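You operate a simulated robot arm through the tools that you are given. There is no shell and no other tool.

The job below is to be done with a simulated two-armed robot. You get a single attempt, and the scene is never put back.

Task
Pick up the blue canister from the top of the sorting bench with one hand, pass it to the other hand and put it on the low shelf under the lamp cabinet. Set down upright: canister.

Only the result counts: the job must be done as asked and must still hold three seconds after the hand-in. Knocking over, shifting, dropping, spilling or breaking anything else fails it.

Robot
Two 7-joint arms with two-finger parallel grippers on one trunk, on a base that moves. Base frame: it is fixed to the floor where the robot stands at the start and does not move with it; the origin is under the middle of the robot, x ahead of it, y to its left, z up. Units: cm, degrees, N and s.
The left shoulder is at the start at [6, 14.3, 92.6], the right one opposite. With the tool pointing down near the work surface each hand reaches from about 32 to 74 cm from the robot's upright axis, wherever it stands, measured 20 degrees to its own side. Places, roughly: canister [-150, -100, 75]; low shelf under the lamp cabinet [70, -140, 30]. Payload 1.57 kg a hand.
The TCP of each hand is the grasp point between the finger pads, 3 cm short of the fingertips. In the tool frame z runs along the fingers and y along their closing line. Largest opening 11 cm; finger width 2.4, thickness 1.2; the body of the gripper, 4.8 by 11.2 cm, starts 7.8 cm behind the TCP.
Orientation is told as [roll, pitch, yaw] about the base's x, y, z axes, in that order, counted from this pose: with the fingers straight down and closing along the base's y, the tool's x points along the base's -x, its y along +y and its z along -z.

Tools
- The arms move only by the tool move_arm. It takes "left_deltas", "right_deltas" or both (then of equal length, played together; a hand with none holds still); each is a list that holds one entry, the list of rows, each a list of 7 numbers: the closure in counts, from 0 (fully open) to 255 (shut), then the shift along the base's x, y, z in cm, then the turn, a rotation vector about the base's x, y, z in degrees. In form: [[[claw, x, y, z, rx, ry, rz], ...]]. A call has 1 to 20 rows; each row shifts and turns the commanded pose from where the row before left it. Rows are played at 5 a second. More than 5 cm and 8.6 degrees between two rows, or a gripper value outside its range, and nothing of the call is played. A pose out of reach is approached as far as the arm can. The call stops where the force on the tool passes 40 N (or 10 N more than at its start, if that is more) or the arm is blocked; 0.2 s more then pass. The fingers move at their own pace (about 4.5 cm/s each) and stop on an object; they squeeze with about 27 N. The grip force told is the motor's: it shows also when the fingers shut on nothing. Time passes only in rows, and 0.2 s behind the last, so rows that do not move let the fingers close. The reply holds the time, the measured pose of the TCP, the force on the tool along the base axes, the opening and the grip force, in the units named above and with some noise, with the torque about the TCP (base axes, N m) and any sound that the robot's microphone picked up.
- Cameras (640 x 400 px; columns grow to the right, rows downward): "scene" is now at [4.71, 1.44, 156.11]; the picture's right is [0.13, -0.99, 0.00], its down [-0.57, -0.08, -0.82] and it looks along [0.81, 0.11, -0.58] (base axes); focal length 248 px, centre (320, 200). "left" rides on the left gripper at [7, -1.6, -14.1] in its tool frame; the picture's right is [0.23, 0.97, 0.00], its down [-0.86, 0.20, -0.48] and it looks along [-0.47, 0.11, 0.88] (tool axes); focal length 222 px, centre (320, 200). "right" rides on the right gripper at [7, 1.6, -14.1] in its tool frame; the picture's right is [-0.23, 0.97, 0.00], its down [-0.86, -0.20, -0.48] and it looks along [-0.47, -0.11, 0.88] (tool axes); focal length 222 px, centre (320, 200). There is no depth. A picture from a camera that has moved, and an enlarged one, comes with that camera's place and axes in the base frame and with its lens. The place of the scene camera against the robot may be out by one fixed shift of up to 1.8 cm in any direction.
- capture(camera): a new picture of that camera. It takes no simulated time.
- slide_trunk(by): slides the trunk up (or, below 0, down) by that many cm; the arms and the scene camera ride with it, the base frame stays. It gives what a move gives, with no picture.
- roll_base(legs): drives the robot by 1 to 6 legs, each [ahead, left, turn to the left] in cm, cm and degrees, along the robot's own axes; the way and the turn of a leg run together, so that a leg with both is an arc; at most 150 cm and 180 degrees a leg. The arms and the cameras ride along, it lands a little off, and it stops where it bumps. It gives what a move gives.
- pan_tilt(pan, tilt): turns the head with the scene camera to pan (to the left, within 86 degrees either way) and tilt (down, from -29 to 69), counted from straight ahead of the robot. It gives what a move gives.
- inspect(camera, box): a new picture of the part [left, top, right, bottom] of that camera's present view, enlarged. It takes no simulated time.
- sign_off(): hands the job in; it is judged then, once.

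Nothing tells you exact positions but the pictures and the camera data. Unless the task says otherwise, let go and move clear before handing in.

The tools are called by a JSON object that holds its "method" and its "body". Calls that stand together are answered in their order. move_arm: Moves the arms, as the interface text tells. Its arguments: {"type":"object","properties":{"left_deltas":{"type":"array","items":{"type":"array","items":{"type":"array","items":{"type":"number"}}}},"right_deltas":{"type":"array","items":{"type":"array","items":{"type":"array","items":{"type":"number"}}}}},"required":[]} The other tools are called the same way: slide_trunk (by) moves the trunk up or down; roll_base (legs) drives the base; pan_tilt (pan, tilt) turns the head that bears the scene camera; capture (camera) takes a picture; inspect (camera, box) takes an enlarged picture of a part of a camera's view; sign_off () hands the job in.

At the start:

```text
clock: 0.0
left_eef_pos: [43.17, 16.14, 102.9]
left_tcp_rot: [-0.1, 0.0, 0.0]
left_ft_force: [-0.6, -0.5, 0.9]
left_torque: [-0.02, -0.02, 0.03]
left_finger_gap: 11.0
left_grip_force: 0.1
right_eef_pos: [53.69, -22.66, 100.2]
right_tcp_rot: [-0.1, 0.0, 0.0]
right_ft_force: [-0.6, -0.4, 0.7]
right_torque: [-0.01, 0.0, -0.02]
right_finger_gap: 11.0
right_grip_force: 0.1
trunk travel left (down, up): [-52.5, 6.5]
robot x, y, heading: [0.14, 0.13, -0.2]
head pan, tilt (commanded): [7.5, 35.1]
```

scene: 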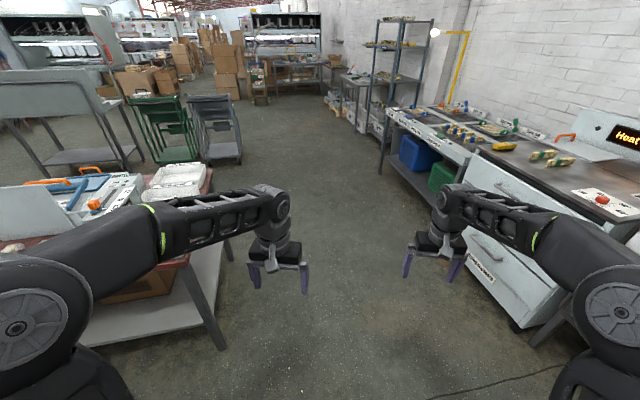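
right: 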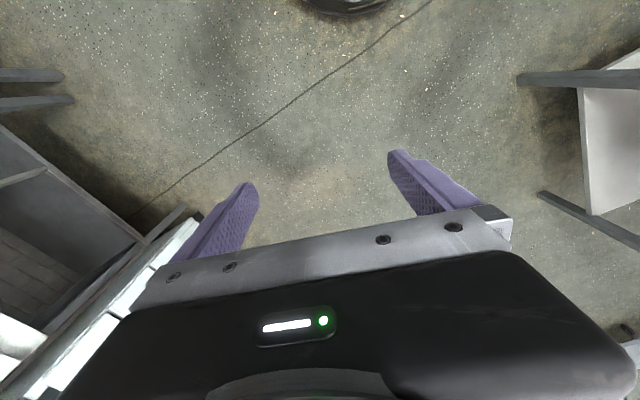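
left: 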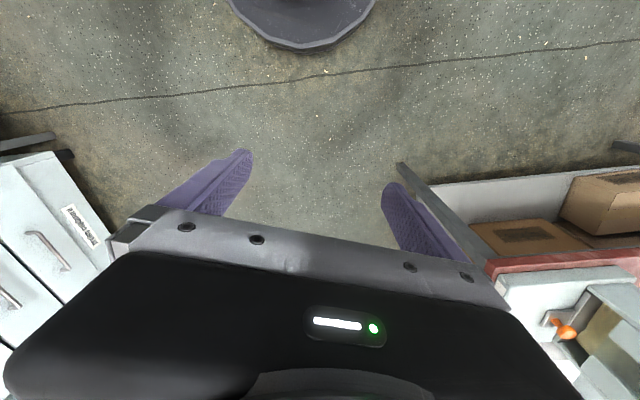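

I see an aisle between benches: a workbench on the right (x ahead, y negative) and a table on the left. The canister should be behind me on the right, so I will look around with the head first.

{"method": "pan_tilt", "body": {"pan": -60, "tilt": 30}}

{"method": "capture", "body": {"camera": "scene"}}

{"method": "pan_tilt", "body": {"pan": -86, "tilt": 30}}

{"method": "capture", "body": {"camera": "scene"}}

{"method": "pan_tilt", "body": {"pan": 86, "tilt": 30}}

{"method": "capture", "body": {"camera": "scene"}}

```text
clock: 1.4
left_eef_pos: [43.29, 16.06, 102.87]
left_tcp_rot: [0.1, 0.0, 0.0]
left_ft_force: [0.4, -0.6, 0.3]
left_torque: [0.01, 0.03, 0.02]
left_finger_gap: 11.02
left_grip_force: 0.0
right_eef_pos: [53.74, -22.64, 100.21]
right_tcp_rot: [0.0, 0.0, 0.0]
right_ft_force: [-0.4, -0.5, 0.0]
right_torque: [-0.02, 0.0, 0.03]
right_finger_gap: 11.0
right_grip_force: 0.0
trunk travel left (down, up): [-52.5, 6.5]
robot x, y, heading: [-0.22, 0.1, 0.2]
head pan, tilt (commanded): [-60.0, 30.0]
```

```text
taken
camera scene: at [0.51, -7.54, 156.91], right [-0.87, -0.5, 0.0], down [-0.25, 0.43, -0.87], along [0.43, -0.75, -0.5], focal length 248 px, centre (320, 200)
```

scene: 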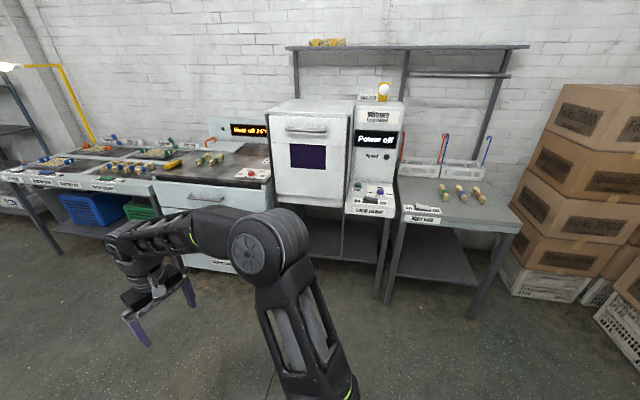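

```text
clock: 2.3
left_eef_pos: [43.23, 16.01, 103.02]
left_tcp_rot: [0.1, 0.1, -0.1]
left_ft_force: [0.0, 0.4, 0.2]
left_torque: [-0.03, -0.01, 0.0]
left_finger_gap: 11.02
left_grip_force: 0.0
right_eef_pos: [53.8, -22.58, 100.26]
right_tcp_rot: [0.1, -0.1, 0.0]
right_ft_force: [0.2, 0.3, -0.1]
right_torque: [-0.01, 0.02, 0.02]
right_finger_gap: 10.99
right_grip_force: 0.2
trunk travel left (down, up): [-52.5, 6.5]
robot x, y, heading: [-0.05, -0.12, 0.1]
head pan, tilt (commanded): [-85.9, 30.0]
```

```text
taken
camera scene: at [-3.37, -8.73, 156.91], right [-1.0, -0.07, 0.0], down [-0.04, 0.5, -0.87], along [0.06, -0.86, -0.5], focal length 248 px, centre (320, 200)
```

scene: 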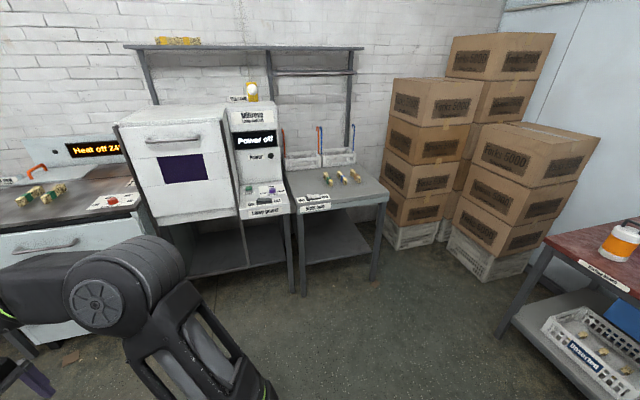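

```text
clock: 4.9
left_eef_pos: [43.28, 16.11, 102.96]
left_tcp_rot: [0.0, 0.0, -0.1]
left_ft_force: [-0.6, 0.1, 0.5]
left_torque: [0.0, 0.02, -0.01]
left_finger_gap: 11.0
left_grip_force: 0.1
right_eef_pos: [53.77, -22.67, 100.18]
right_tcp_rot: [-0.1, -0.1, 0.0]
right_ft_force: [0.4, -0.1, -0.2]
right_torque: [0.0, 0.02, -0.04]
right_finger_gap: 11.0
right_grip_force: 0.1
trunk travel left (down, up): [-52.5, 6.5]
robot x, y, heading: [0.21, -0.34, -0.1]
head pan, tilt (commanded): [85.9, 30.0]
```

```text
taken
camera scene: at [-3.37, 9.31, 156.91], right [1.0, -0.07, 0.0], down [-0.04, -0.5, -0.87], along [0.06, 0.86, -0.5], focal length 248 px, centre (320, 200)
```

scene: 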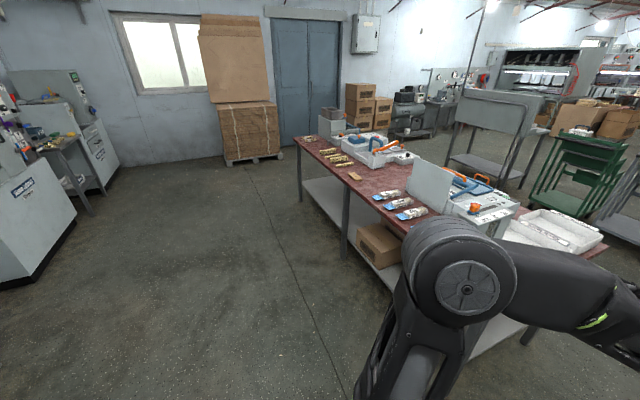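

The white oven-like unit near [75,-135] seems to be the lamp cabinet with a low shelf below it, and a red-topped bench is near [-120,-100]. I turn in place to the right to face the sorting bench and look at it.

{"method": "roll_base", "body": {"legs": [[0, 0, -140]]}}

{"method": "pan_tilt", "body": {"pan": 0, "tilt": 30}}

{"method": "capture", "body": {"camera": "scene"}}

```text
clock: 11.1
left_eef_pos: [-23.48, -39.67, 102.94]
left_tcp_rot: [0.0, -0.1, -141.1]
left_ft_force: [-0.9, 0.3, -0.6]
left_torque: [-0.01, -0.01, 0.02]
left_finger_gap: 11.0
left_grip_force: 0.1
right_eef_pos: [-56.08, -16.03, 100.29]
right_tcp_rot: [0.0, 0.0, -141.1]
right_ft_force: [0.6, 0.1, 0.0]
right_torque: [-0.01, 0.02, -0.02]
right_finger_gap: 11.0
right_grip_force: 0.0
trunk travel left (down, up): [-52.5, 6.5]
robot x, y, heading: [0.03, 0.05, -141.0]
head pan, tilt (commanded): [85.9, 30.0]
```

```text
clock: 12.7
left_eef_pos: [-23.5, -39.66, 102.85]
left_tcp_rot: [0.0, -0.1, -141.2]
left_ft_force: [-0.4, 0.1, 0.1]
left_torque: [-0.02, 0.01, -0.02]
left_finger_gap: 11.0
left_grip_force: 0.1
right_eef_pos: [-56.2, -16.07, 100.1]
right_tcp_rot: [0.0, 0.1, -141.0]
right_ft_force: [-0.4, -0.7, 0.2]
right_torque: [-0.02, 0.01, 0.02]
right_finger_gap: 11.0
right_grip_force: 0.0
trunk travel left (down, up): [-52.5, 6.5]
robot x, y, heading: [-0.23, -0.11, -141.1]
head pan, tilt (commanded): [0.0, 30.0]
```

```text
taken
camera scene: at [-5.74, -3.52, 156.91], right [-0.63, 0.78, 0.0], down [0.39, 0.31, -0.87], along [-0.67, -0.54, -0.5], focal length 248 px, centre (320, 200)
```

scene: 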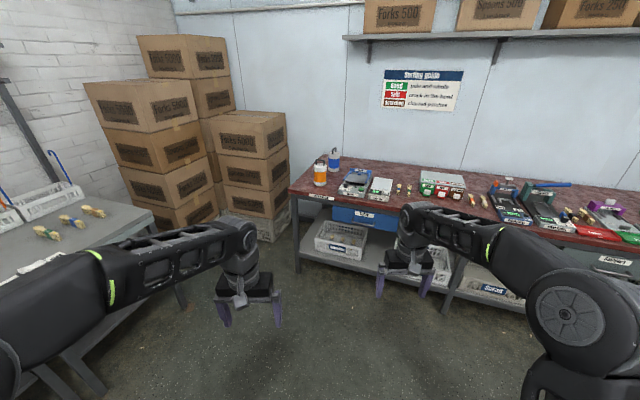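

{"method": "inspect", "body": {"camera": "scene", "box": [260, 130, 420, 230]}}

{"method": "inspect", "body": {"camera": "scene", "box": [380, 130, 640, 292]}}

```text
4.00 times, centred on (340, 180) of scene
camera zoom: at [-5.74, -3.52, 156.91], right [-0.63, 0.78, 0.0], down [0.39, 0.31, -0.87], along [-0.67, -0.54, -0.5], focal length 993 px, centre (240, 280)
```

zoom: 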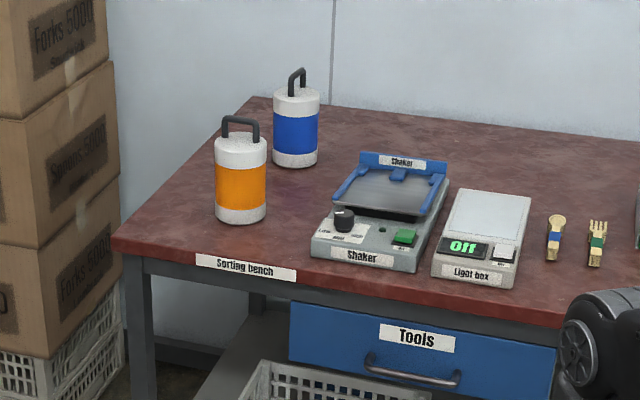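

```text
2.46 times, centred on (510, 211) of scene
camera zoom: at [-5.74, -3.52, 156.91], right [-0.63, 0.78, 0.0], down [0.39, 0.31, -0.87], along [-0.67, -0.54, -0.5], focal length 611 px, centre (-148, 173)
```

zoom: 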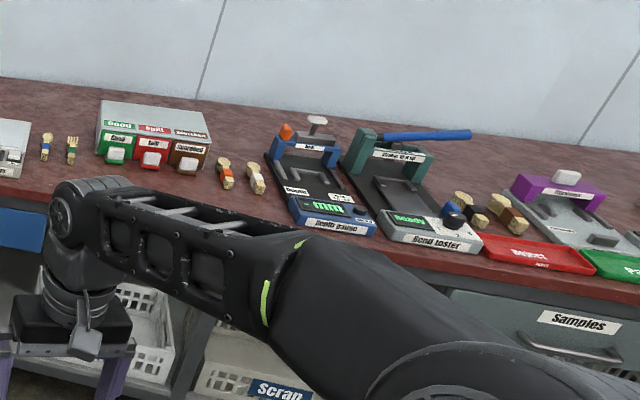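

The blue canister stands deep on the sorting bench at about [-161,-114], bench top about z 75, behind an orange one. Before approaching I look at the low shelf under the lamp cabinet from here.

{"method": "pan_tilt", "body": {"pan": 80, "tilt": 35}}

{"method": "capture", "body": {"camera": "scene"}}

{"method": "inspect", "body": {"camera": "scene", "box": [160, 80, 400, 230]}}

```text
clock: 14.2
left_eef_pos: [-23.51, -39.75, 102.92]
left_tcp_rot: [0.0, 0.1, -141.1]
left_ft_force: [0.3, 1.1, -0.2]
left_torque: [-0.02, -0.06, -0.02]
left_finger_gap: 10.99
left_grip_force: 0.0
right_eef_pos: [-56.07, -16.07, 100.09]
right_tcp_rot: [0.0, 0.0, -141.1]
right_ft_force: [1.3, 0.1, -0.3]
right_torque: [-0.02, -0.02, 0.0]
right_finger_gap: 11.03
right_grip_force: 0.1
trunk travel left (down, up): [-52.5, 6.5]
robot x, y, heading: [0.15, -0.3, -141.2]
head pan, tilt (commanded): [80.0, 35.0]
```

```text
taken
camera scene: at [5.54, -5.55, 156.13], right [-0.88, -0.48, 0.0], down [-0.28, 0.5, -0.82], along [0.4, -0.72, -0.57], focal length 248 px, centre (320, 200)
```

scene: 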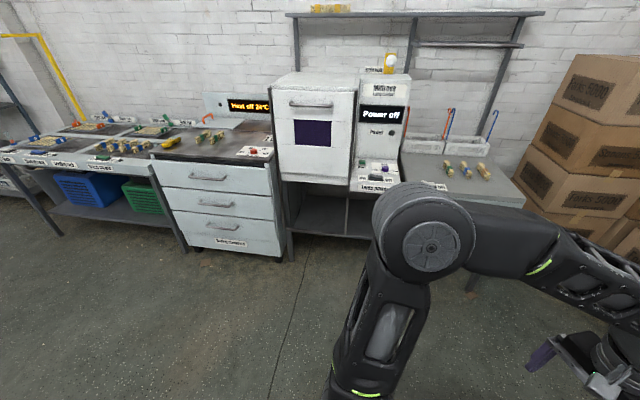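

```text
2.67 times, centred on (280, 155) of scene
camera zoom: at [5.54, -5.55, 156.13], right [-0.88, -0.48, 0.0], down [-0.28, 0.5, -0.82], along [0.4, -0.72, -0.57], focal length 662 px, centre (427, 320)
```

zoom: 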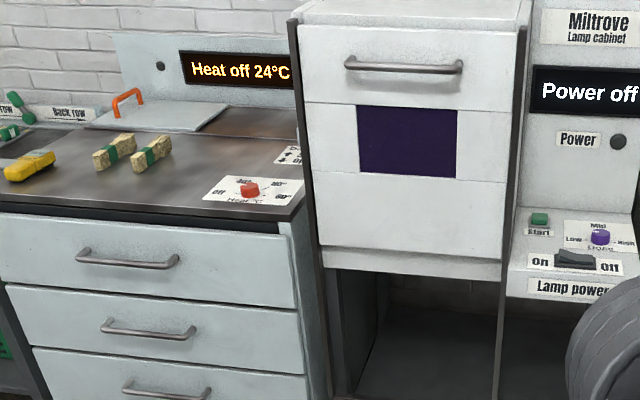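

The low shelf (z about 30) is the left bay under the lamp cabinet, its front edge running from about [92,-116] to [53,-133]. Now I raise both hands clear of bench height and drive towards the sorting bench.

{"method": "move_arm", "body": {"left_deltas": [[[0, 0, 0, 4, 0, 0, 0], [0, 0, 0, 4, 0, 0, 0], [0, 0, 0, 4, 0, 0, 0], [0, 0, 0, 4, 0, 0, 0], [0, 0, 0, 4, 0, 0, 0], [0, 0, 0, 4, 0, 0, 0]]], "right_deltas": [[[0, 1.5, 1.2, 4, 0, 0, 0], [0, 1.5, 1.2, 4, 0, 0, 0], [0, 1.5, 1.2, 4, 0, 0, 0], [0, 1.5, 1.2, 4, 0, 0, 0], [0, 1.5, 1.2, 4, 0, 0, 0], [0, 1.5, 1.2, 4, 0, 0, 0]]]}}

{"method": "roll_base", "body": {"legs": [[70, 0, 0]]}}

{"method": "pan_tilt", "body": {"pan": -5, "tilt": 40}}

{"method": "capture", "body": {"camera": "scene"}}

```text
clock: 15.6
left_eef_pos: [-23.51, -39.71, 110.63]
left_tcp_rot: [0.0, 0.0, -141.1]
left_ft_force: [0.3, 0.8, 0.2]
left_torque: [-0.02, -0.02, -0.01]
left_finger_gap: 11.02
left_grip_force: 0.0
left hand out of reach, approached as far as the arm can: row 3, 4, 5, 6
right_eef_pos: [-52.14, -12.99, 110.49]
right_tcp_rot: [0.1, 0.0, -141.1]
right_ft_force: [-0.3, 0.2, 0.5]
right_torque: [-0.04, 0.0, -0.01]
right_finger_gap: 10.99
right_grip_force: 0.0
right hand out of reach, approached as far as the arm can: row 3, 4, 5, 6
trunk travel left (down, up): [-52.5, 6.5]
robot x, y, heading: [-0.09, -0.34, -141.1]
head pan, tilt (commanded): [80.0, 35.0]
```

```text
clock: 19.4
left_eef_pos: [-76.59, -81.26, 110.61]
left_tcp_rot: [0.1, 0.0, -141.9]
left_ft_force: [0.3, 0.5, -0.6]
left_torque: [0.06, -0.03, 0.03]
left_finger_gap: 10.99
left_grip_force: 0.1
right_eef_pos: [-105.02, -54.02, 110.56]
right_tcp_rot: [0.0, 0.0, -142.0]
right_ft_force: [-0.5, 0.1, 0.0]
right_torque: [-0.01, 0.0, -0.01]
right_finger_gap: 11.01
right_grip_force: 0.0
trunk travel left (down, up): [-52.5, 6.5]
robot x, y, heading: [-52.99, -41.91, -142.1]
head pan, tilt (commanded): [80.0, 35.0]
```

```text
clock: 20.9
left_eef_pos: [-76.64, -81.24, 110.64]
left_tcp_rot: [0.0, 0.0, -141.9]
left_ft_force: [-0.2, 1.0, -0.1]
left_torque: [-0.02, 0.02, -0.05]
left_finger_gap: 10.98
left_grip_force: 0.0
right_eef_pos: [-104.86, -54.05, 110.53]
right_tcp_rot: [0.0, 0.0, -142.1]
right_ft_force: [0.5, -1.0, -0.1]
right_torque: [0.01, -0.06, 0.03]
right_finger_gap: 11.03
right_grip_force: 0.1
trunk travel left (down, up): [-52.5, 6.5]
robot x, y, heading: [-52.49, -41.51, -141.8]
head pan, tilt (commanded): [-5.0, 40.0]
```

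```text
taken
camera scene: at [-58.38, -44.24, 155.37], right [-0.55, 0.84, 0.0], down [0.54, 0.35, -0.77], along [-0.64, -0.42, -0.64], focal length 248 px, centre (320, 200)
```

scene: 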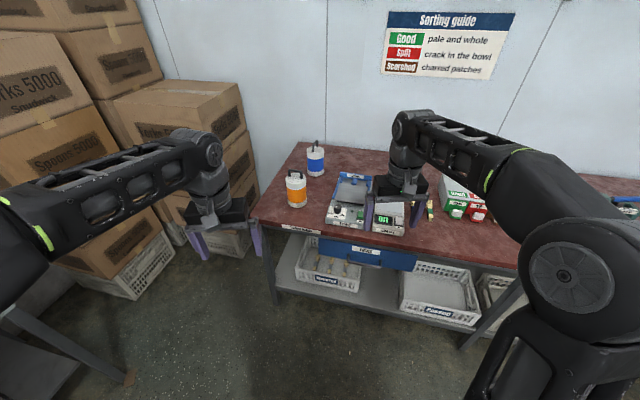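

The robot now stands about 55 cm short of the bench with both hands above bench height. I take a close look at the canisters to fix positions and the handle orientation.

{"method": "inspect", "body": {"camera": "scene", "box": [265, 130, 345, 210]}}

{"method": "inspect", "body": {"camera": "scene", "box": [240, 120, 440, 245]}}

{"method": "capture", "body": {"camera": "left"}}

{"method": "capture", "body": {"camera": "right"}}

```text
5.00 times, centred on (305, 170) of scene
camera zoom: at [-58.38, -44.24, 155.37], right [-0.55, 0.84, 0.0], down [0.54, 0.35, -0.77], along [-0.64, -0.42, -0.64], focal length 1241 px, centre (395, 350)
```

zoom: 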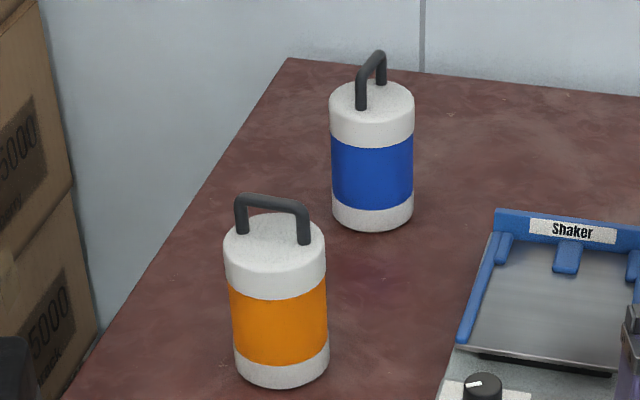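

```text
3.20 times, centred on (340, 182) of scene
camera zoom: at [-58.38, -44.24, 155.37], right [-0.55, 0.84, 0.0], down [0.54, 0.35, -0.77], along [-0.64, -0.42, -0.64], focal length 794 px, centre (256, 256)
```

zoom: 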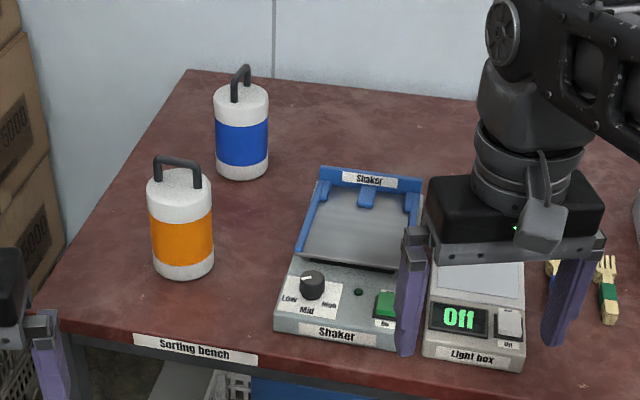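

```text
taken
camera left: at [-72.09, -75.59, 124.9], right [0.78, -0.63, 0.0], down [-0.55, -0.68, 0.48], along [-0.3, -0.37, -0.88], focal length 222 px, centre (320, 200)
```

left: 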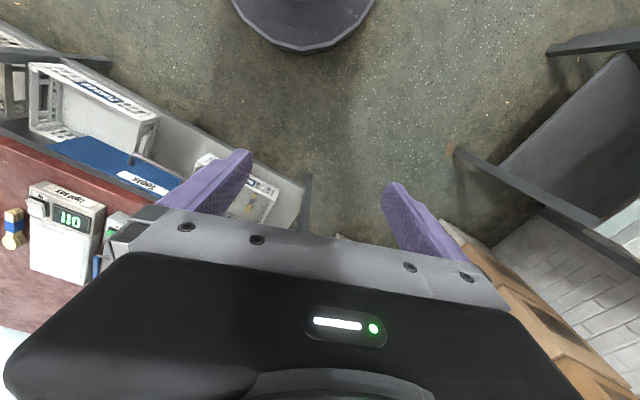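

```text
taken
camera right: at [-98.45, -51.12, 124.8], right [0.42, -0.91, 0.0], down [-0.8, -0.37, 0.48], along [-0.43, -0.2, -0.88], focal length 222 px, centre (320, 200)
```

right: 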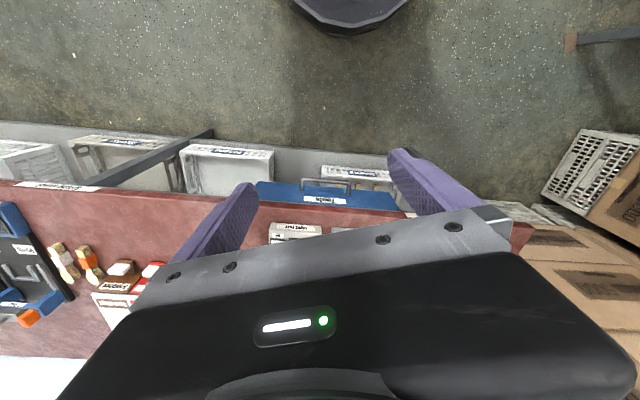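

Both canisters are visible: blue behind orange, each about 9-10 cm wide with a dark arch handle; the blue handle runs roughly along the base x axis. I move closer and square up to the bench for a better fix.

{"method": "roll_base", "body": {"legs": [[20, 0, -26]]}}

{"method": "pan_tilt", "body": {"pan": 20, "tilt": 40}}

{"method": "capture", "body": {"camera": "scene"}}

{"method": "inspect", "body": {"camera": "scene", "box": [220, 120, 380, 220]}}

```text
clock: 22.7
left_eef_pos: [-109.56, -74.43, 110.51]
left_tcp_rot: [0.0, 0.2, -168.6]
left_ft_force: [-1.1, -0.1, 0.0]
left_torque: [0.01, -0.02, -0.01]
left_finger_gap: 10.99
left_grip_force: 0.0
right_eef_pos: [-122.64, -37.46, 110.51]
right_tcp_rot: [0.0, 0.0, -168.6]
right_ft_force: [-0.4, -0.3, -0.3]
right_torque: [-0.02, -0.03, 0.0]
right_finger_gap: 11.0
right_grip_force: 0.1
trunk travel left (down, up): [-52.5, 6.5]
robot x, y, heading: [-70.19, -49.88, -168.9]
head pan, tilt (commanded): [-5.0, 40.0]
```

```text
clock: 23.6
left_eef_pos: [-109.55, -74.38, 110.64]
left_tcp_rot: [0.0, 0.0, -168.6]
left_ft_force: [0.1, 0.9, -0.1]
left_torque: [-0.02, -0.02, 0.02]
left_finger_gap: 10.99
left_grip_force: 0.2
right_eef_pos: [-122.6, -37.49, 110.58]
right_tcp_rot: [0.0, 0.0, -168.6]
right_ft_force: [-0.2, 0.9, 0.9]
right_torque: [0.0, 0.03, 0.03]
right_finger_gap: 10.99
right_grip_force: 0.1
trunk travel left (down, up): [-52.5, 6.5]
robot x, y, heading: [-70.44, -49.63, -168.7]
head pan, tilt (commanded): [20.0, 40.0]
```

```text
taken
camera scene: at [-75.76, -53.46, 155.37], right [-0.52, 0.85, 0.0], down [0.55, 0.33, -0.77], along [-0.65, -0.4, -0.64], focal length 248 px, centre (320, 200)
```

scene: 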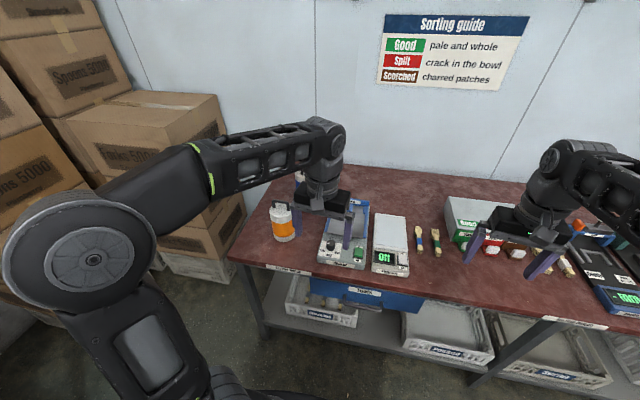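

```text
4.00 times, centred on (300, 170) of scene
camera zoom: at [-75.76, -53.46, 155.37], right [-0.52, 0.85, 0.0], down [0.55, 0.33, -0.77], along [-0.65, -0.4, -0.64], focal length 993 px, centre (400, 320)
```

zoom: 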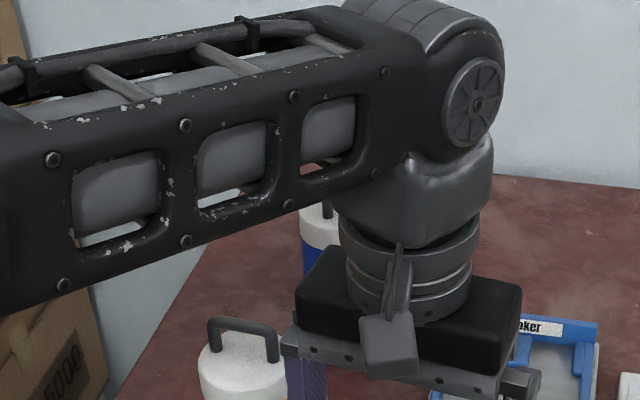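

From two viewpoints the bench top comes out near z 82, the blue canister about [-150,-107] (8.6 cm wide, lid near z 95, handle bar near z 99) and the orange one about [-123,-99]. I plan to take the blue handle with the left hand, tilted forward 45°, so I tilt the left hand now while still clear of the bench.

{"method": "move_arm", "body": {"left_deltas": [[[0, 0, 0, 0, 0, 0, -5], [0, 0, 0, 0, 0, 0, -4.5], [0, 0, 0, 0, -0.3, 7.5, 0], [0, 0, 0, 0, -0.3, 7.5, 0], [0, 0, 0, 0, -0.3, 7.5, 0], [0, 0, 0, 0, -0.3, 7.5, 0], [0, 0, 0, 0, -0.3, 7.5, 0], [0, 0, 0, 0, -0.3, 7.5, 0]]]}}

{"method": "capture", "body": {"camera": "left"}}

{"method": "capture", "body": {"camera": "scene"}}

```text
clock: 25.4
left_eef_pos: [-109.56, -74.37, 110.6]
left_tcp_rot: [0.6, -45.2, -178.5]
left_ft_force: [0.2, 0.3, 0.0]
left_torque: [0.0, -0.04, 0.02]
left_finger_gap: 11.0
left_grip_force: 0.0
right_eef_pos: [-122.53, -37.43, 110.67]
right_tcp_rot: [0.0, 0.0, -168.7]
right_ft_force: [0.4, 0.0, 0.4]
right_torque: [-0.01, 0.03, 0.0]
right_finger_gap: 11.01
right_grip_force: 0.1
trunk travel left (down, up): [-52.5, 6.5]
robot x, y, heading: [-70.38, -49.94, -168.6]
head pan, tilt (commanded): [20.0, 40.0]
```

```text
taken
camera left: at [-94.72, -72.2, 115.76], right [0.19, -0.97, -0.16], down [-0.26, -0.2, 0.94], along [-0.95, -0.14, -0.29], focal length 222 px, centre (320, 200)
```

left: 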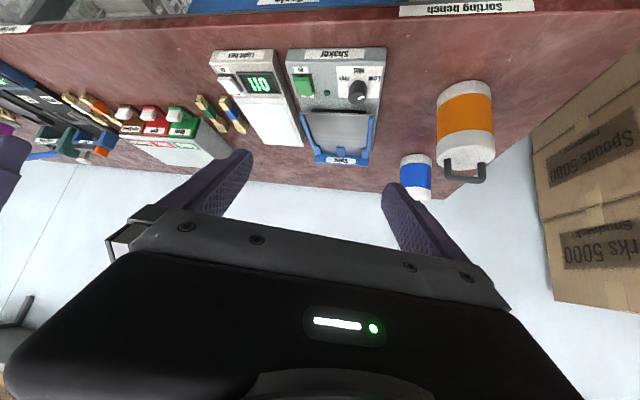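

```text
taken
camera scene: at [-75.69, -53.45, 155.38], right [-0.52, 0.85, 0.0], down [0.55, 0.33, -0.77], along [-0.65, -0.4, -0.64], focal length 248 px, centre (320, 200)
```

scene: 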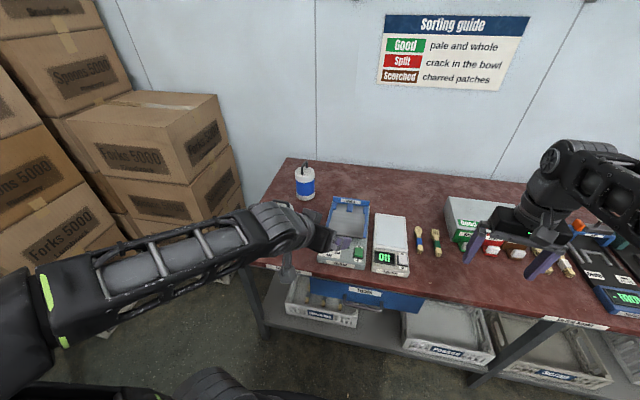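

The left hand now points forward-down and its camera sees both canisters. I zoom in from both cameras to triangulate the blue canister properly.

{"method": "inspect", "body": {"camera": "scene", "box": [280, 140, 360, 190]}}

{"method": "inspect", "body": {"camera": "left", "box": [390, 60, 550, 210]}}

```text
8.00 times, centred on (320, 165) of scene
camera zoom: at [-75.69, -53.45, 155.38], right [-0.52, 0.85, 0.0], down [0.55, 0.33, -0.77], along [-0.65, -0.4, -0.64], focal length 1986 px, centre (320, 480)
```

zoom: 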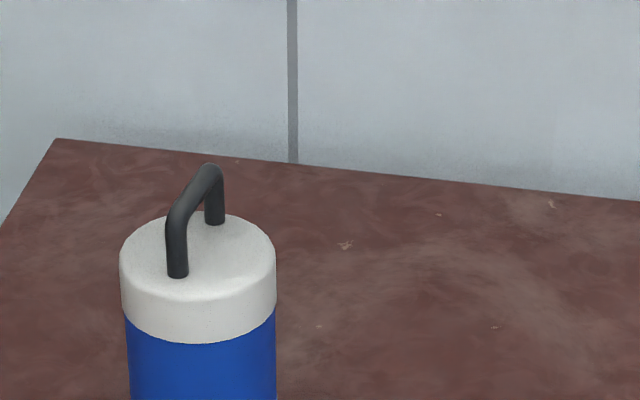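

```text
2.67 times, centred on (470, 135) of left
camera zoom: at [-94.72, -72.2, 115.76], right [0.19, -0.97, -0.16], down [-0.26, -0.2, 0.94], along [-0.95, -0.14, -0.29], focal length 592 px, centre (-80, 373)
```

zoom: 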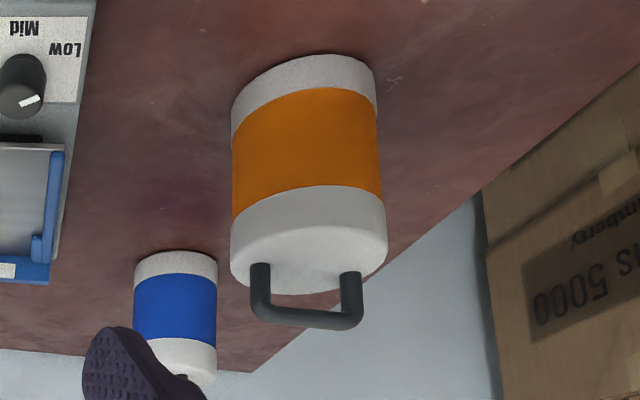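

Fix for the blue canister: axis about [-149.3,-106.5], base z 81.5, lid 95.6, handle bar direction about -169°. I raise the left hand a little and move the base to about 33 cm from the bench edge.

{"method": "move_arm", "body": {"left_deltas": [[[0, 0, 0, 3, 0, 0, 0], [0, 0, 0, 3, 0, 0, 0]]]}}

{"method": "roll_base", "body": {"legs": [[10, 14.9, 5.6], [8, 0, 0]]}}

{"method": "capture", "body": {"camera": "left"}}

{"method": "capture", "body": {"camera": "scene"}}

```text
clock: 26.0
left_eef_pos: [-109.58, -74.26, 116.5]
left_tcp_rot: [0.4, -45.1, -178.4]
left_ft_force: [0.0, -0.4, -0.1]
left_torque: [0.0, -0.02, 0.01]
left_finger_gap: 10.98
left_grip_force: 0.1
right_eef_pos: [-122.63, -37.35, 110.7]
right_tcp_rot: [0.0, 0.1, -168.7]
right_ft_force: [0.3, 0.1, 0.7]
right_torque: [0.02, 0.01, 0.0]
right_finger_gap: 11.01
right_grip_force: 0.1
trunk travel left (down, up): [-52.5, 6.5]
robot x, y, heading: [-70.28, -49.86, -168.6]
head pan, tilt (commanded): [20.0, 40.0]
```

```text
clock: 28.1
left_eef_pos: [-120.35, -97.81, 116.42]
left_tcp_rot: [0.4, -45.0, -172.5]
left_ft_force: [0.0, 0.4, -0.6]
left_torque: [0.02, -0.03, -0.01]
left_finger_gap: 10.98
left_grip_force: 0.1
right_eef_pos: [-137.09, -62.5, 110.51]
right_tcp_rot: [0.0, 0.1, -162.7]
right_ft_force: [-0.1, 1.1, 0.0]
right_torque: [0.04, -0.02, -0.02]
right_finger_gap: 10.99
right_grip_force: 0.1
trunk travel left (down, up): [-52.5, 6.5]
robot x, y, heading: [-83.9, -69.6, -162.7]
head pan, tilt (commanded): [20.0, 40.0]
```

```text
taken
camera left: at [-105.77, -94.12, 121.59], right [0.29, -0.94, -0.16], down [-0.24, -0.23, 0.94], along [-0.93, -0.24, -0.29], focal length 222 px, centre (320, 200)
```

left: 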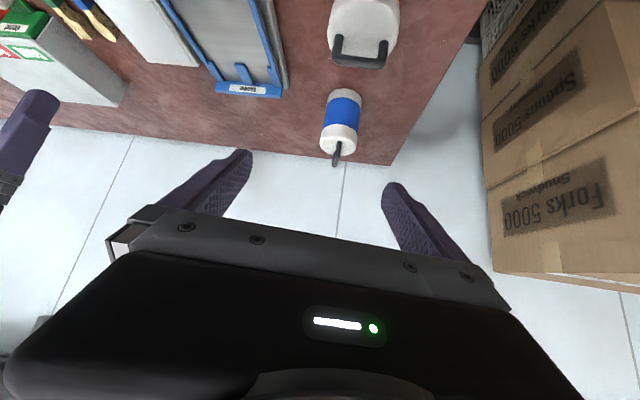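

```text
taken
camera scene: at [-88.81, -73.54, 155.36], right [-0.61, 0.8, 0.0], down [0.51, 0.39, -0.77], along [-0.61, -0.46, -0.64], focal length 248 px, centre (320, 200)
```

scene: 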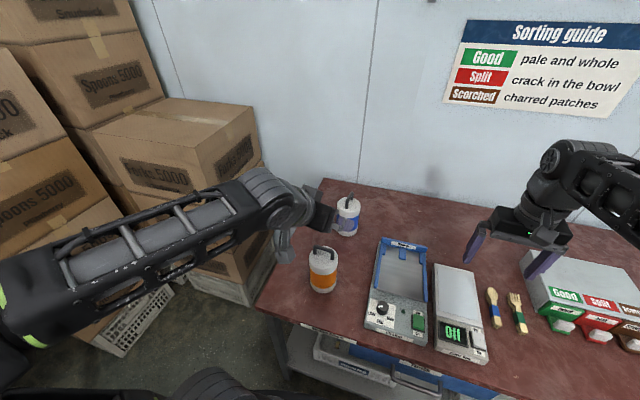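

The wrist camera now sees the blue canister between the fingers with its handle almost edge-on. I zoom in on it.

{"method": "inspect", "body": {"camera": "left", "box": [300, 70, 380, 180]}}

{"method": "inspect", "body": {"camera": "scene", "box": [300, 180, 380, 300]}}

```text
3.64 times, centred on (340, 125) of left
camera zoom: at [-105.77, -94.12, 121.59], right [0.29, -0.94, -0.16], down [-0.24, -0.23, 0.94], along [-0.93, -0.24, -0.29], focal length 808 px, centre (247, 473)
```

zoom: 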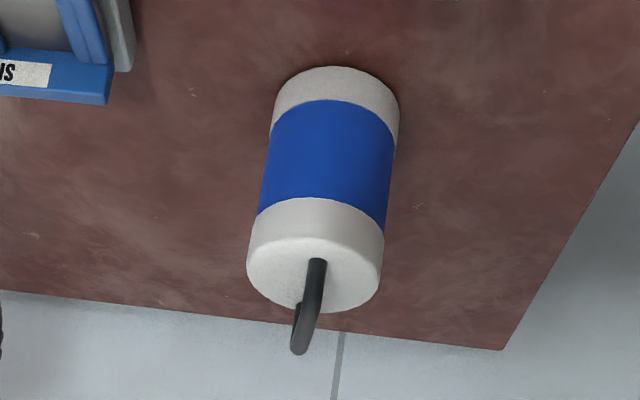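

```text
3.33 times, centred on (340, 240) of scene
camera zoom: at [-88.81, -73.54, 155.36], right [-0.61, 0.8, 0.0], down [0.51, 0.39, -0.77], along [-0.61, -0.46, -0.64], focal length 828 px, centre (253, 67)
```

zoom: 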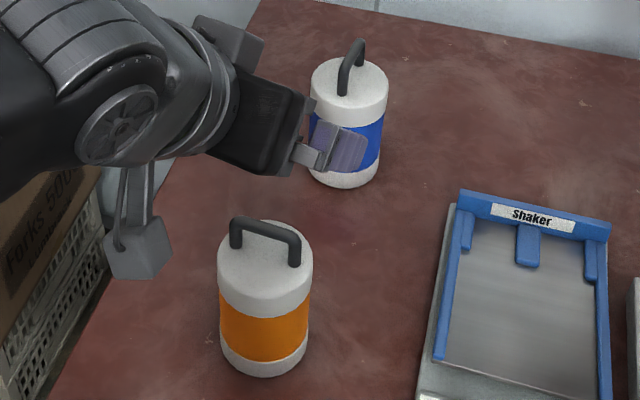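

To calibrate the scene camera against the arm, I zoom on the right gripper's fingertips, whose position I know from the arm.

{"method": "inspect", "body": {"camera": "scene", "box": [450, 180, 600, 290]}}

{"method": "inspect", "body": {"camera": "scene", "box": [300, 180, 380, 230]}}

```text
3.64 times, centred on (525, 235) of scene
camera zoom: at [-88.81, -73.54, 155.36], right [-0.61, 0.8, 0.0], down [0.51, 0.39, -0.77], along [-0.61, -0.46, -0.64], focal length 903 px, centre (-426, 73)
```

zoom: 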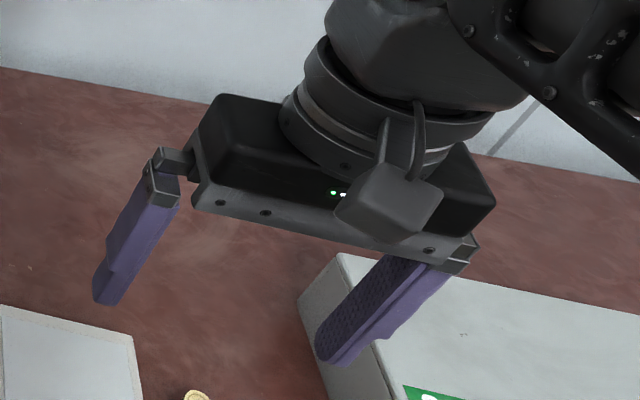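

```text
8.00 times, centred on (340, 205) of scene
camera zoom: at [-88.81, -73.54, 155.36], right [-0.61, 0.8, 0.0], down [0.51, 0.39, -0.77], along [-0.61, -0.46, -0.64], focal length 1986 px, centre (160, 160)
```

zoom: 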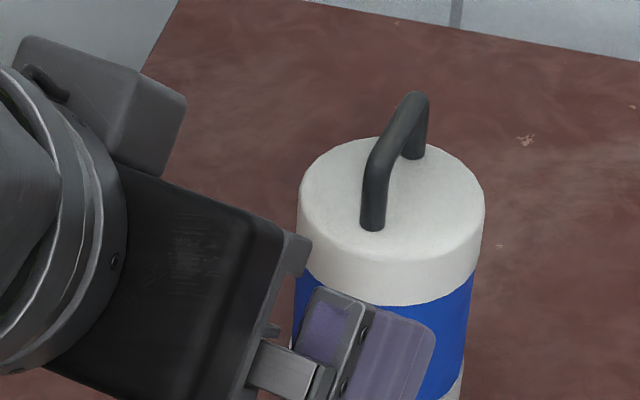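

Calibrated with the fingertips, the blue canister axis comes out at about [-148.5,-107], lid z about 95, bar z about 98.6, bar direction about -168°. I move the left hand to a pre-grasp point 10 cm short of the bar along its tilted axis.

{"method": "move_arm", "body": {"left_deltas": [[[0, -3.56, -1.28, -1.0, 0, 0, 0.8], [0, -3.56, -1.28, -1.0, 0, 0, 0.8], [0, -3.56, -1.28, -1.0, 0, 0, 0.8]]]}}

{"method": "capture", "body": {"camera": "scene"}}

{"method": "capture", "body": {"camera": "left"}}

```text
clock: 28.9
left_eef_pos: [-131.18, -101.54, 113.51]
left_tcp_rot: [0.4, -45.0, -170.0]
left_ft_force: [0.2, -0.6, -0.2]
left_torque: [0.07, -0.04, 0.0]
left_finger_gap: 11.0
left_grip_force: 0.0
right_eef_pos: [-136.99, -62.55, 110.48]
right_tcp_rot: [0.0, 0.1, -162.7]
right_ft_force: [0.6, 0.1, -0.7]
right_torque: [0.0, -0.01, 0.0]
right_finger_gap: 11.02
right_grip_force: 0.0
trunk travel left (down, up): [-52.5, 6.5]
robot x, y, heading: [-83.95, -69.46, -162.7]
head pan, tilt (commanded): [20.0, 40.0]
```

```text
taken
camera scene: at [-88.81, -73.56, 155.36], right [-0.61, 0.8, 0.0], down [0.51, 0.39, -0.77], along [-0.61, -0.46, -0.64], focal length 248 px, centre (320, 200)
```

scene: 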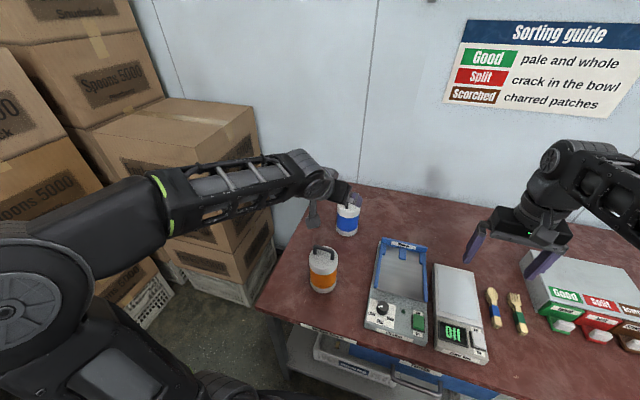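

```text
taken
camera left: at [-116.74, -97.23, 118.66], right [0.33, -0.93, -0.16], down [-0.23, -0.24, 0.94], along [-0.92, -0.28, -0.29], focal length 222 px, centre (320, 200)
```

left: 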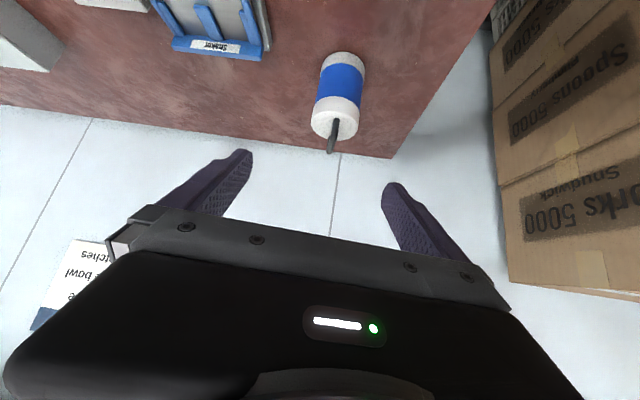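

The forearm stays clear of the orange canister. I refine the position from the closer wrist view.

{"method": "inspect", "body": {"camera": "left", "box": [290, 40, 390, 165]}}

```text
3.20 times, centred on (340, 102) of left
camera zoom: at [-116.74, -97.23, 118.66], right [0.33, -0.93, -0.16], down [-0.23, -0.24, 0.94], along [-0.92, -0.28, -0.29], focal length 711 px, centre (256, 512)
```

zoom: 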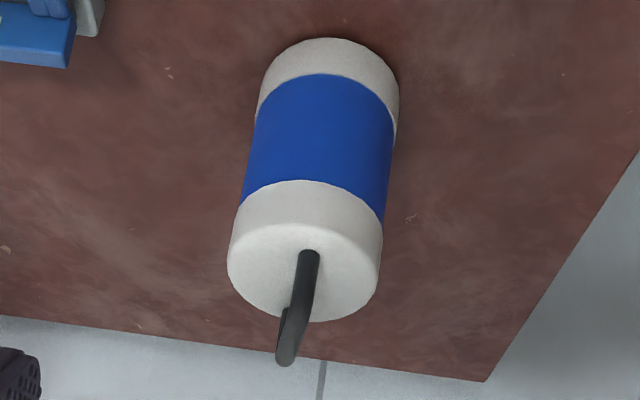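

The estimates agree: canister axis about [-148.3,-107], lid z 95.1, bar z about 98.2. I go to 8 cm short of the bar along the tool axis and check the alignment.

{"method": "move_arm", "body": {"left_deltas": [[[0, -2.78, -1.09, -2.23, 0, 0, 0], [0, -2.78, -1.09, -2.23, 0, 0, 0], [0, -2.78, -1.09, -2.23, 0, 0, 0], [0, -2.78, -1.09, -2.23, 0, 0, 0]]]}}

{"method": "capture", "body": {"camera": "left"}}

{"method": "inspect", "body": {"camera": "left", "box": [240, 40, 440, 200]}}

{"method": "inspect", "body": {"camera": "scene", "box": [260, 140, 420, 300]}}

```text
clock: 29.9
left_eef_pos: [-142.29, -106.14, 104.68]
left_tcp_rot: [0.4, -45.1, -170.0]
left_ft_force: [-0.1, 0.2, -0.2]
left_torque: [-0.01, -0.02, 0.01]
left_finger_gap: 10.98
left_grip_force: 0.1
right_eef_pos: [-136.98, -62.52, 110.53]
right_tcp_rot: [0.0, 0.0, -162.7]
right_ft_force: [0.0, -0.9, -0.3]
right_torque: [-0.02, 0.0, -0.02]
right_finger_gap: 10.98
right_grip_force: 0.0
trunk travel left (down, up): [-52.5, 6.5]
robot x, y, heading: [-83.4, -69.78, -162.5]
head pan, tilt (commanded): [20.0, 40.0]
```

```text
taken
camera left: at [-127.91, -101.82, 109.92], right [0.33, -0.93, -0.16], down [-0.23, -0.24, 0.94], along [-0.92, -0.28, -0.29], focal length 222 px, centre (320, 200)
```

left: 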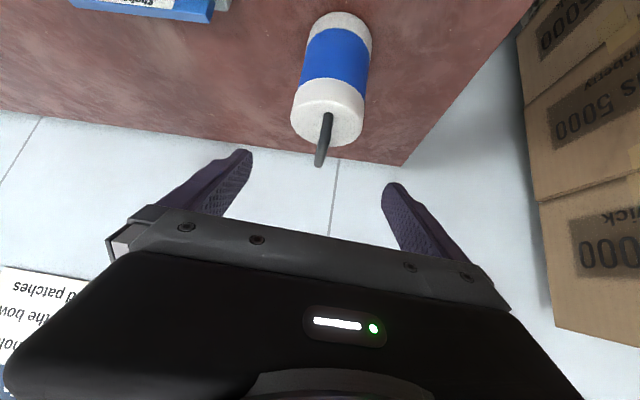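

```text
2.50 times, centred on (340, 120) of left
camera zoom: at [-127.91, -101.82, 109.92], right [0.33, -0.93, -0.16], down [-0.23, -0.24, 0.94], along [-0.92, -0.28, -0.29], focal length 555 px, centre (270, 400)
```

zoom: 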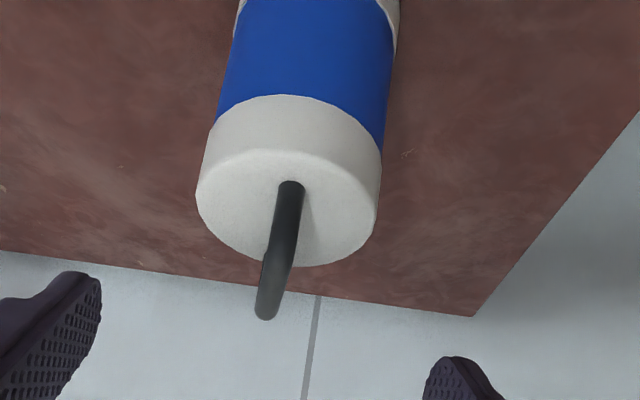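

```text
2.50 times, centred on (340, 220) of scene
camera zoom: at [-88.73, -73.53, 155.37], right [-0.61, 0.8, 0.0], down [0.51, 0.39, -0.77], along [-0.61, -0.46, -0.64], focal length 621 px, centre (270, 150)
```

zoom: 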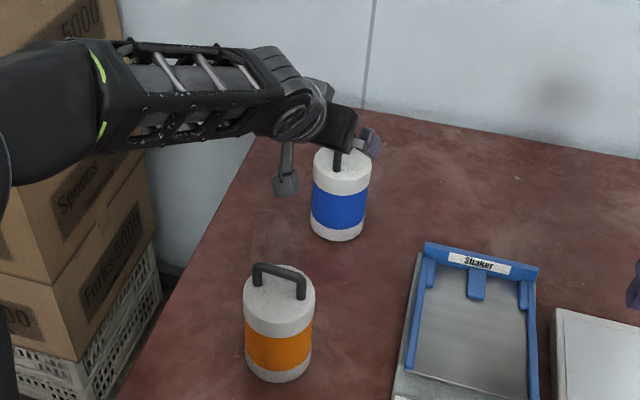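

The bar is centred between the fingers and nearly aligned. I advance the final stretch so the bar sits about 1 cm beyond the TCP, staying clear of the lid.

{"method": "move_arm", "body": {"left_deltas": [[[0, -1.4, -0.23, -1.445, 0, 0, 0.5], [0, -1.4, -0.23, -1.445, 0, 0, 0.5], [0, -1.4, -0.23, -1.445, 0, 0, 0.5], [0, -1.4, -0.23, -1.445, 0, 0, 0.5]]]}}

{"method": "inspect", "body": {"camera": "left", "box": [220, 60, 440, 220]}}

{"method": "inspect", "body": {"camera": "scene", "box": [300, 160, 400, 240]}}

```text
clock: 30.9
left_eef_pos: [-147.71, -106.95, 98.8]
left_tcp_rot: [0.4, -45.2, -167.9]
left_ft_force: [0.3, 0.0, -0.2]
left_torque: [0.01, -0.02, -0.01]
left_finger_gap: 10.98
left_grip_force: 0.0
right_eef_pos: [-136.91, -62.59, 110.47]
right_tcp_rot: [0.1, 0.0, -162.6]
right_ft_force: [-0.1, -0.6, 0.6]
right_torque: [-0.02, -0.02, 0.03]
right_finger_gap: 10.98
right_grip_force: 0.1
trunk travel left (down, up): [-52.5, 6.5]
robot x, y, heading: [-83.48, -69.82, -162.6]
head pan, tilt (commanded): [20.0, 40.0]
```

```text
2.50 times, centred on (330, 140) of left
camera zoom: at [-133.41, -102.23, 103.93], right [0.36, -0.92, -0.16], down [-0.22, -0.25, 0.94], along [-0.91, -0.31, -0.29], focal length 555 px, centre (295, 350)
```

zoom: 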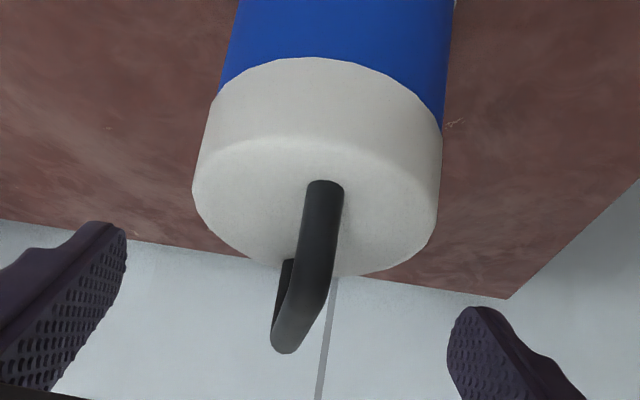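

```text
5.00 times, centred on (350, 200) of scene
camera zoom: at [-88.7, -73.5, 155.37], right [-0.61, 0.8, 0.0], down [0.51, 0.39, -0.77], along [-0.61, -0.46, -0.64], focal length 1241 px, centre (170, 200)
```

zoom: 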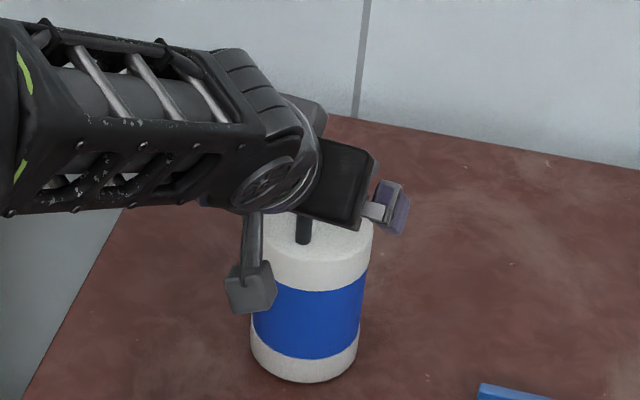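

The bar sits between the fingers as planned. I close the left gripper on the handle.

{"method": "move_arm", "body": {"left_deltas": [[[255, 0, 0, 0, 0, 0, 0], [255, 0, 0, 0, 0, 0, 0], [255, 0, 0, 0, 0, 0, 0], [255, 0, 0, 0, 0, 0, 0], [255, 0, 0, 0, 0, 0, 0], [255, 0, 0, 0, 0, 0, 0], [255, 0, 0, 0, 0, 0, 0], [255, 0, 0, 0, 0, 0, 0], [255, 0, 0, 0, 0, 0, 0]]]}}

{"method": "inspect", "body": {"camera": "left", "box": [220, 60, 440, 220]}}

```text
clock: 32.9
left_eef_pos: [-147.54, -107.03, 98.67]
left_tcp_rot: [0.3, -45.1, -168.1]
left_ft_force: [0.3, -1.3, 1.7]
left_torque: [-0.15, 0.09, 0.07]
left_finger_gap: 1.19
left_grip_force: 26.8
right_eef_pos: [-136.9, -62.5, 110.45]
right_tcp_rot: [0.0, 0.0, -162.6]
right_ft_force: [-0.8, 0.3, 1.1]
right_torque: [0.02, 0.0, 0.0]
right_finger_gap: 10.99
right_grip_force: 0.0
trunk travel left (down, up): [-52.5, 6.5]
robot x, y, heading: [-83.57, -69.74, -162.6]
head pan, tilt (commanded): [20.0, 40.0]
```

```text
2.50 times, centred on (330, 140) of left
camera zoom: at [-133.34, -102.25, 103.94], right [0.37, -0.92, -0.16], down [-0.22, -0.25, 0.94], along [-0.91, -0.31, -0.29], focal length 555 px, centre (295, 350)
```

zoom: 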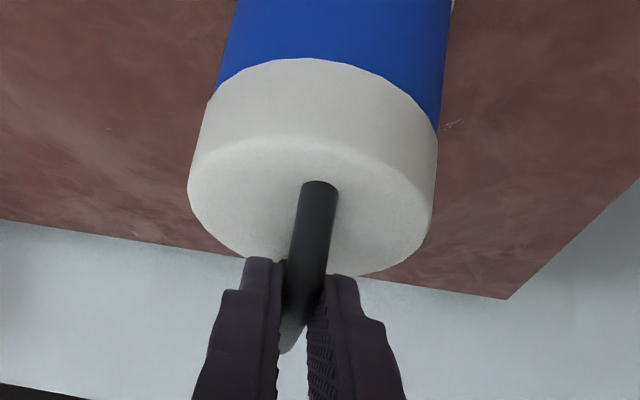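

The fingers hold the bar (gap 1.2 cm). I lift a few centimetres straight up and check the weight and the hang.

{"method": "move_arm", "body": {"left_deltas": [[[255, 0, 0, 1, 0, 0, 0], [255, 0, 0, 1.5, 0, 0, 0], [255, 0, 0, 1.5, 0, 0, 0], [255, 0, 0, 0, 0, 0, 0]]]}}

{"method": "capture", "body": {"camera": "left"}}

{"method": "inspect", "body": {"camera": "scene", "box": [260, 140, 420, 300]}}

```text
clock: 33.9
left_eef_pos: [-147.51, -107.04, 102.88]
left_tcp_rot: [0.4, -45.0, -168.1]
left_ft_force: [-0.5, -0.3, -6.4]
left_torque: [0.03, -0.1, -0.03]
left_finger_gap: 1.18
left_grip_force: 26.8
right_eef_pos: [-136.91, -62.48, 110.67]
right_tcp_rot: [0.0, -0.1, -162.7]
right_ft_force: [0.2, -0.3, -0.2]
right_torque: [0.0, -0.01, 0.0]
right_finger_gap: 11.0
right_grip_force: 0.2
trunk travel left (down, up): [-52.5, 6.5]
robot x, y, heading: [-83.53, -69.51, -162.7]
head pan, tilt (commanded): [20.0, 40.0]
```

```text
taken
camera left: at [-133.3, -102.25, 107.96], right [0.37, -0.92, -0.16], down [-0.22, -0.25, 0.94], along [-0.9, -0.31, -0.29], focal length 222 px, centre (320, 200)
```

left: 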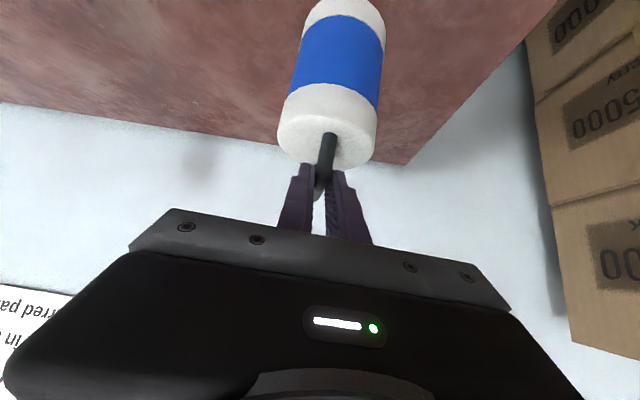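

```text
2.50 times, centred on (340, 220) of scene
camera zoom: at [-88.73, -73.55, 155.36], right [-0.61, 0.8, 0.0], down [0.51, 0.39, -0.77], along [-0.61, -0.46, -0.64], focal length 621 px, centre (270, 150)
```

zoom: 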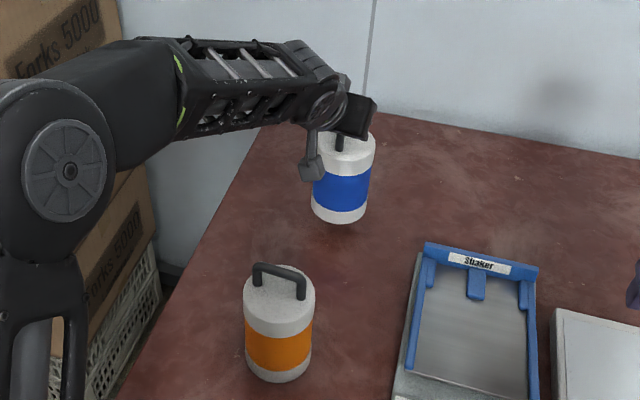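

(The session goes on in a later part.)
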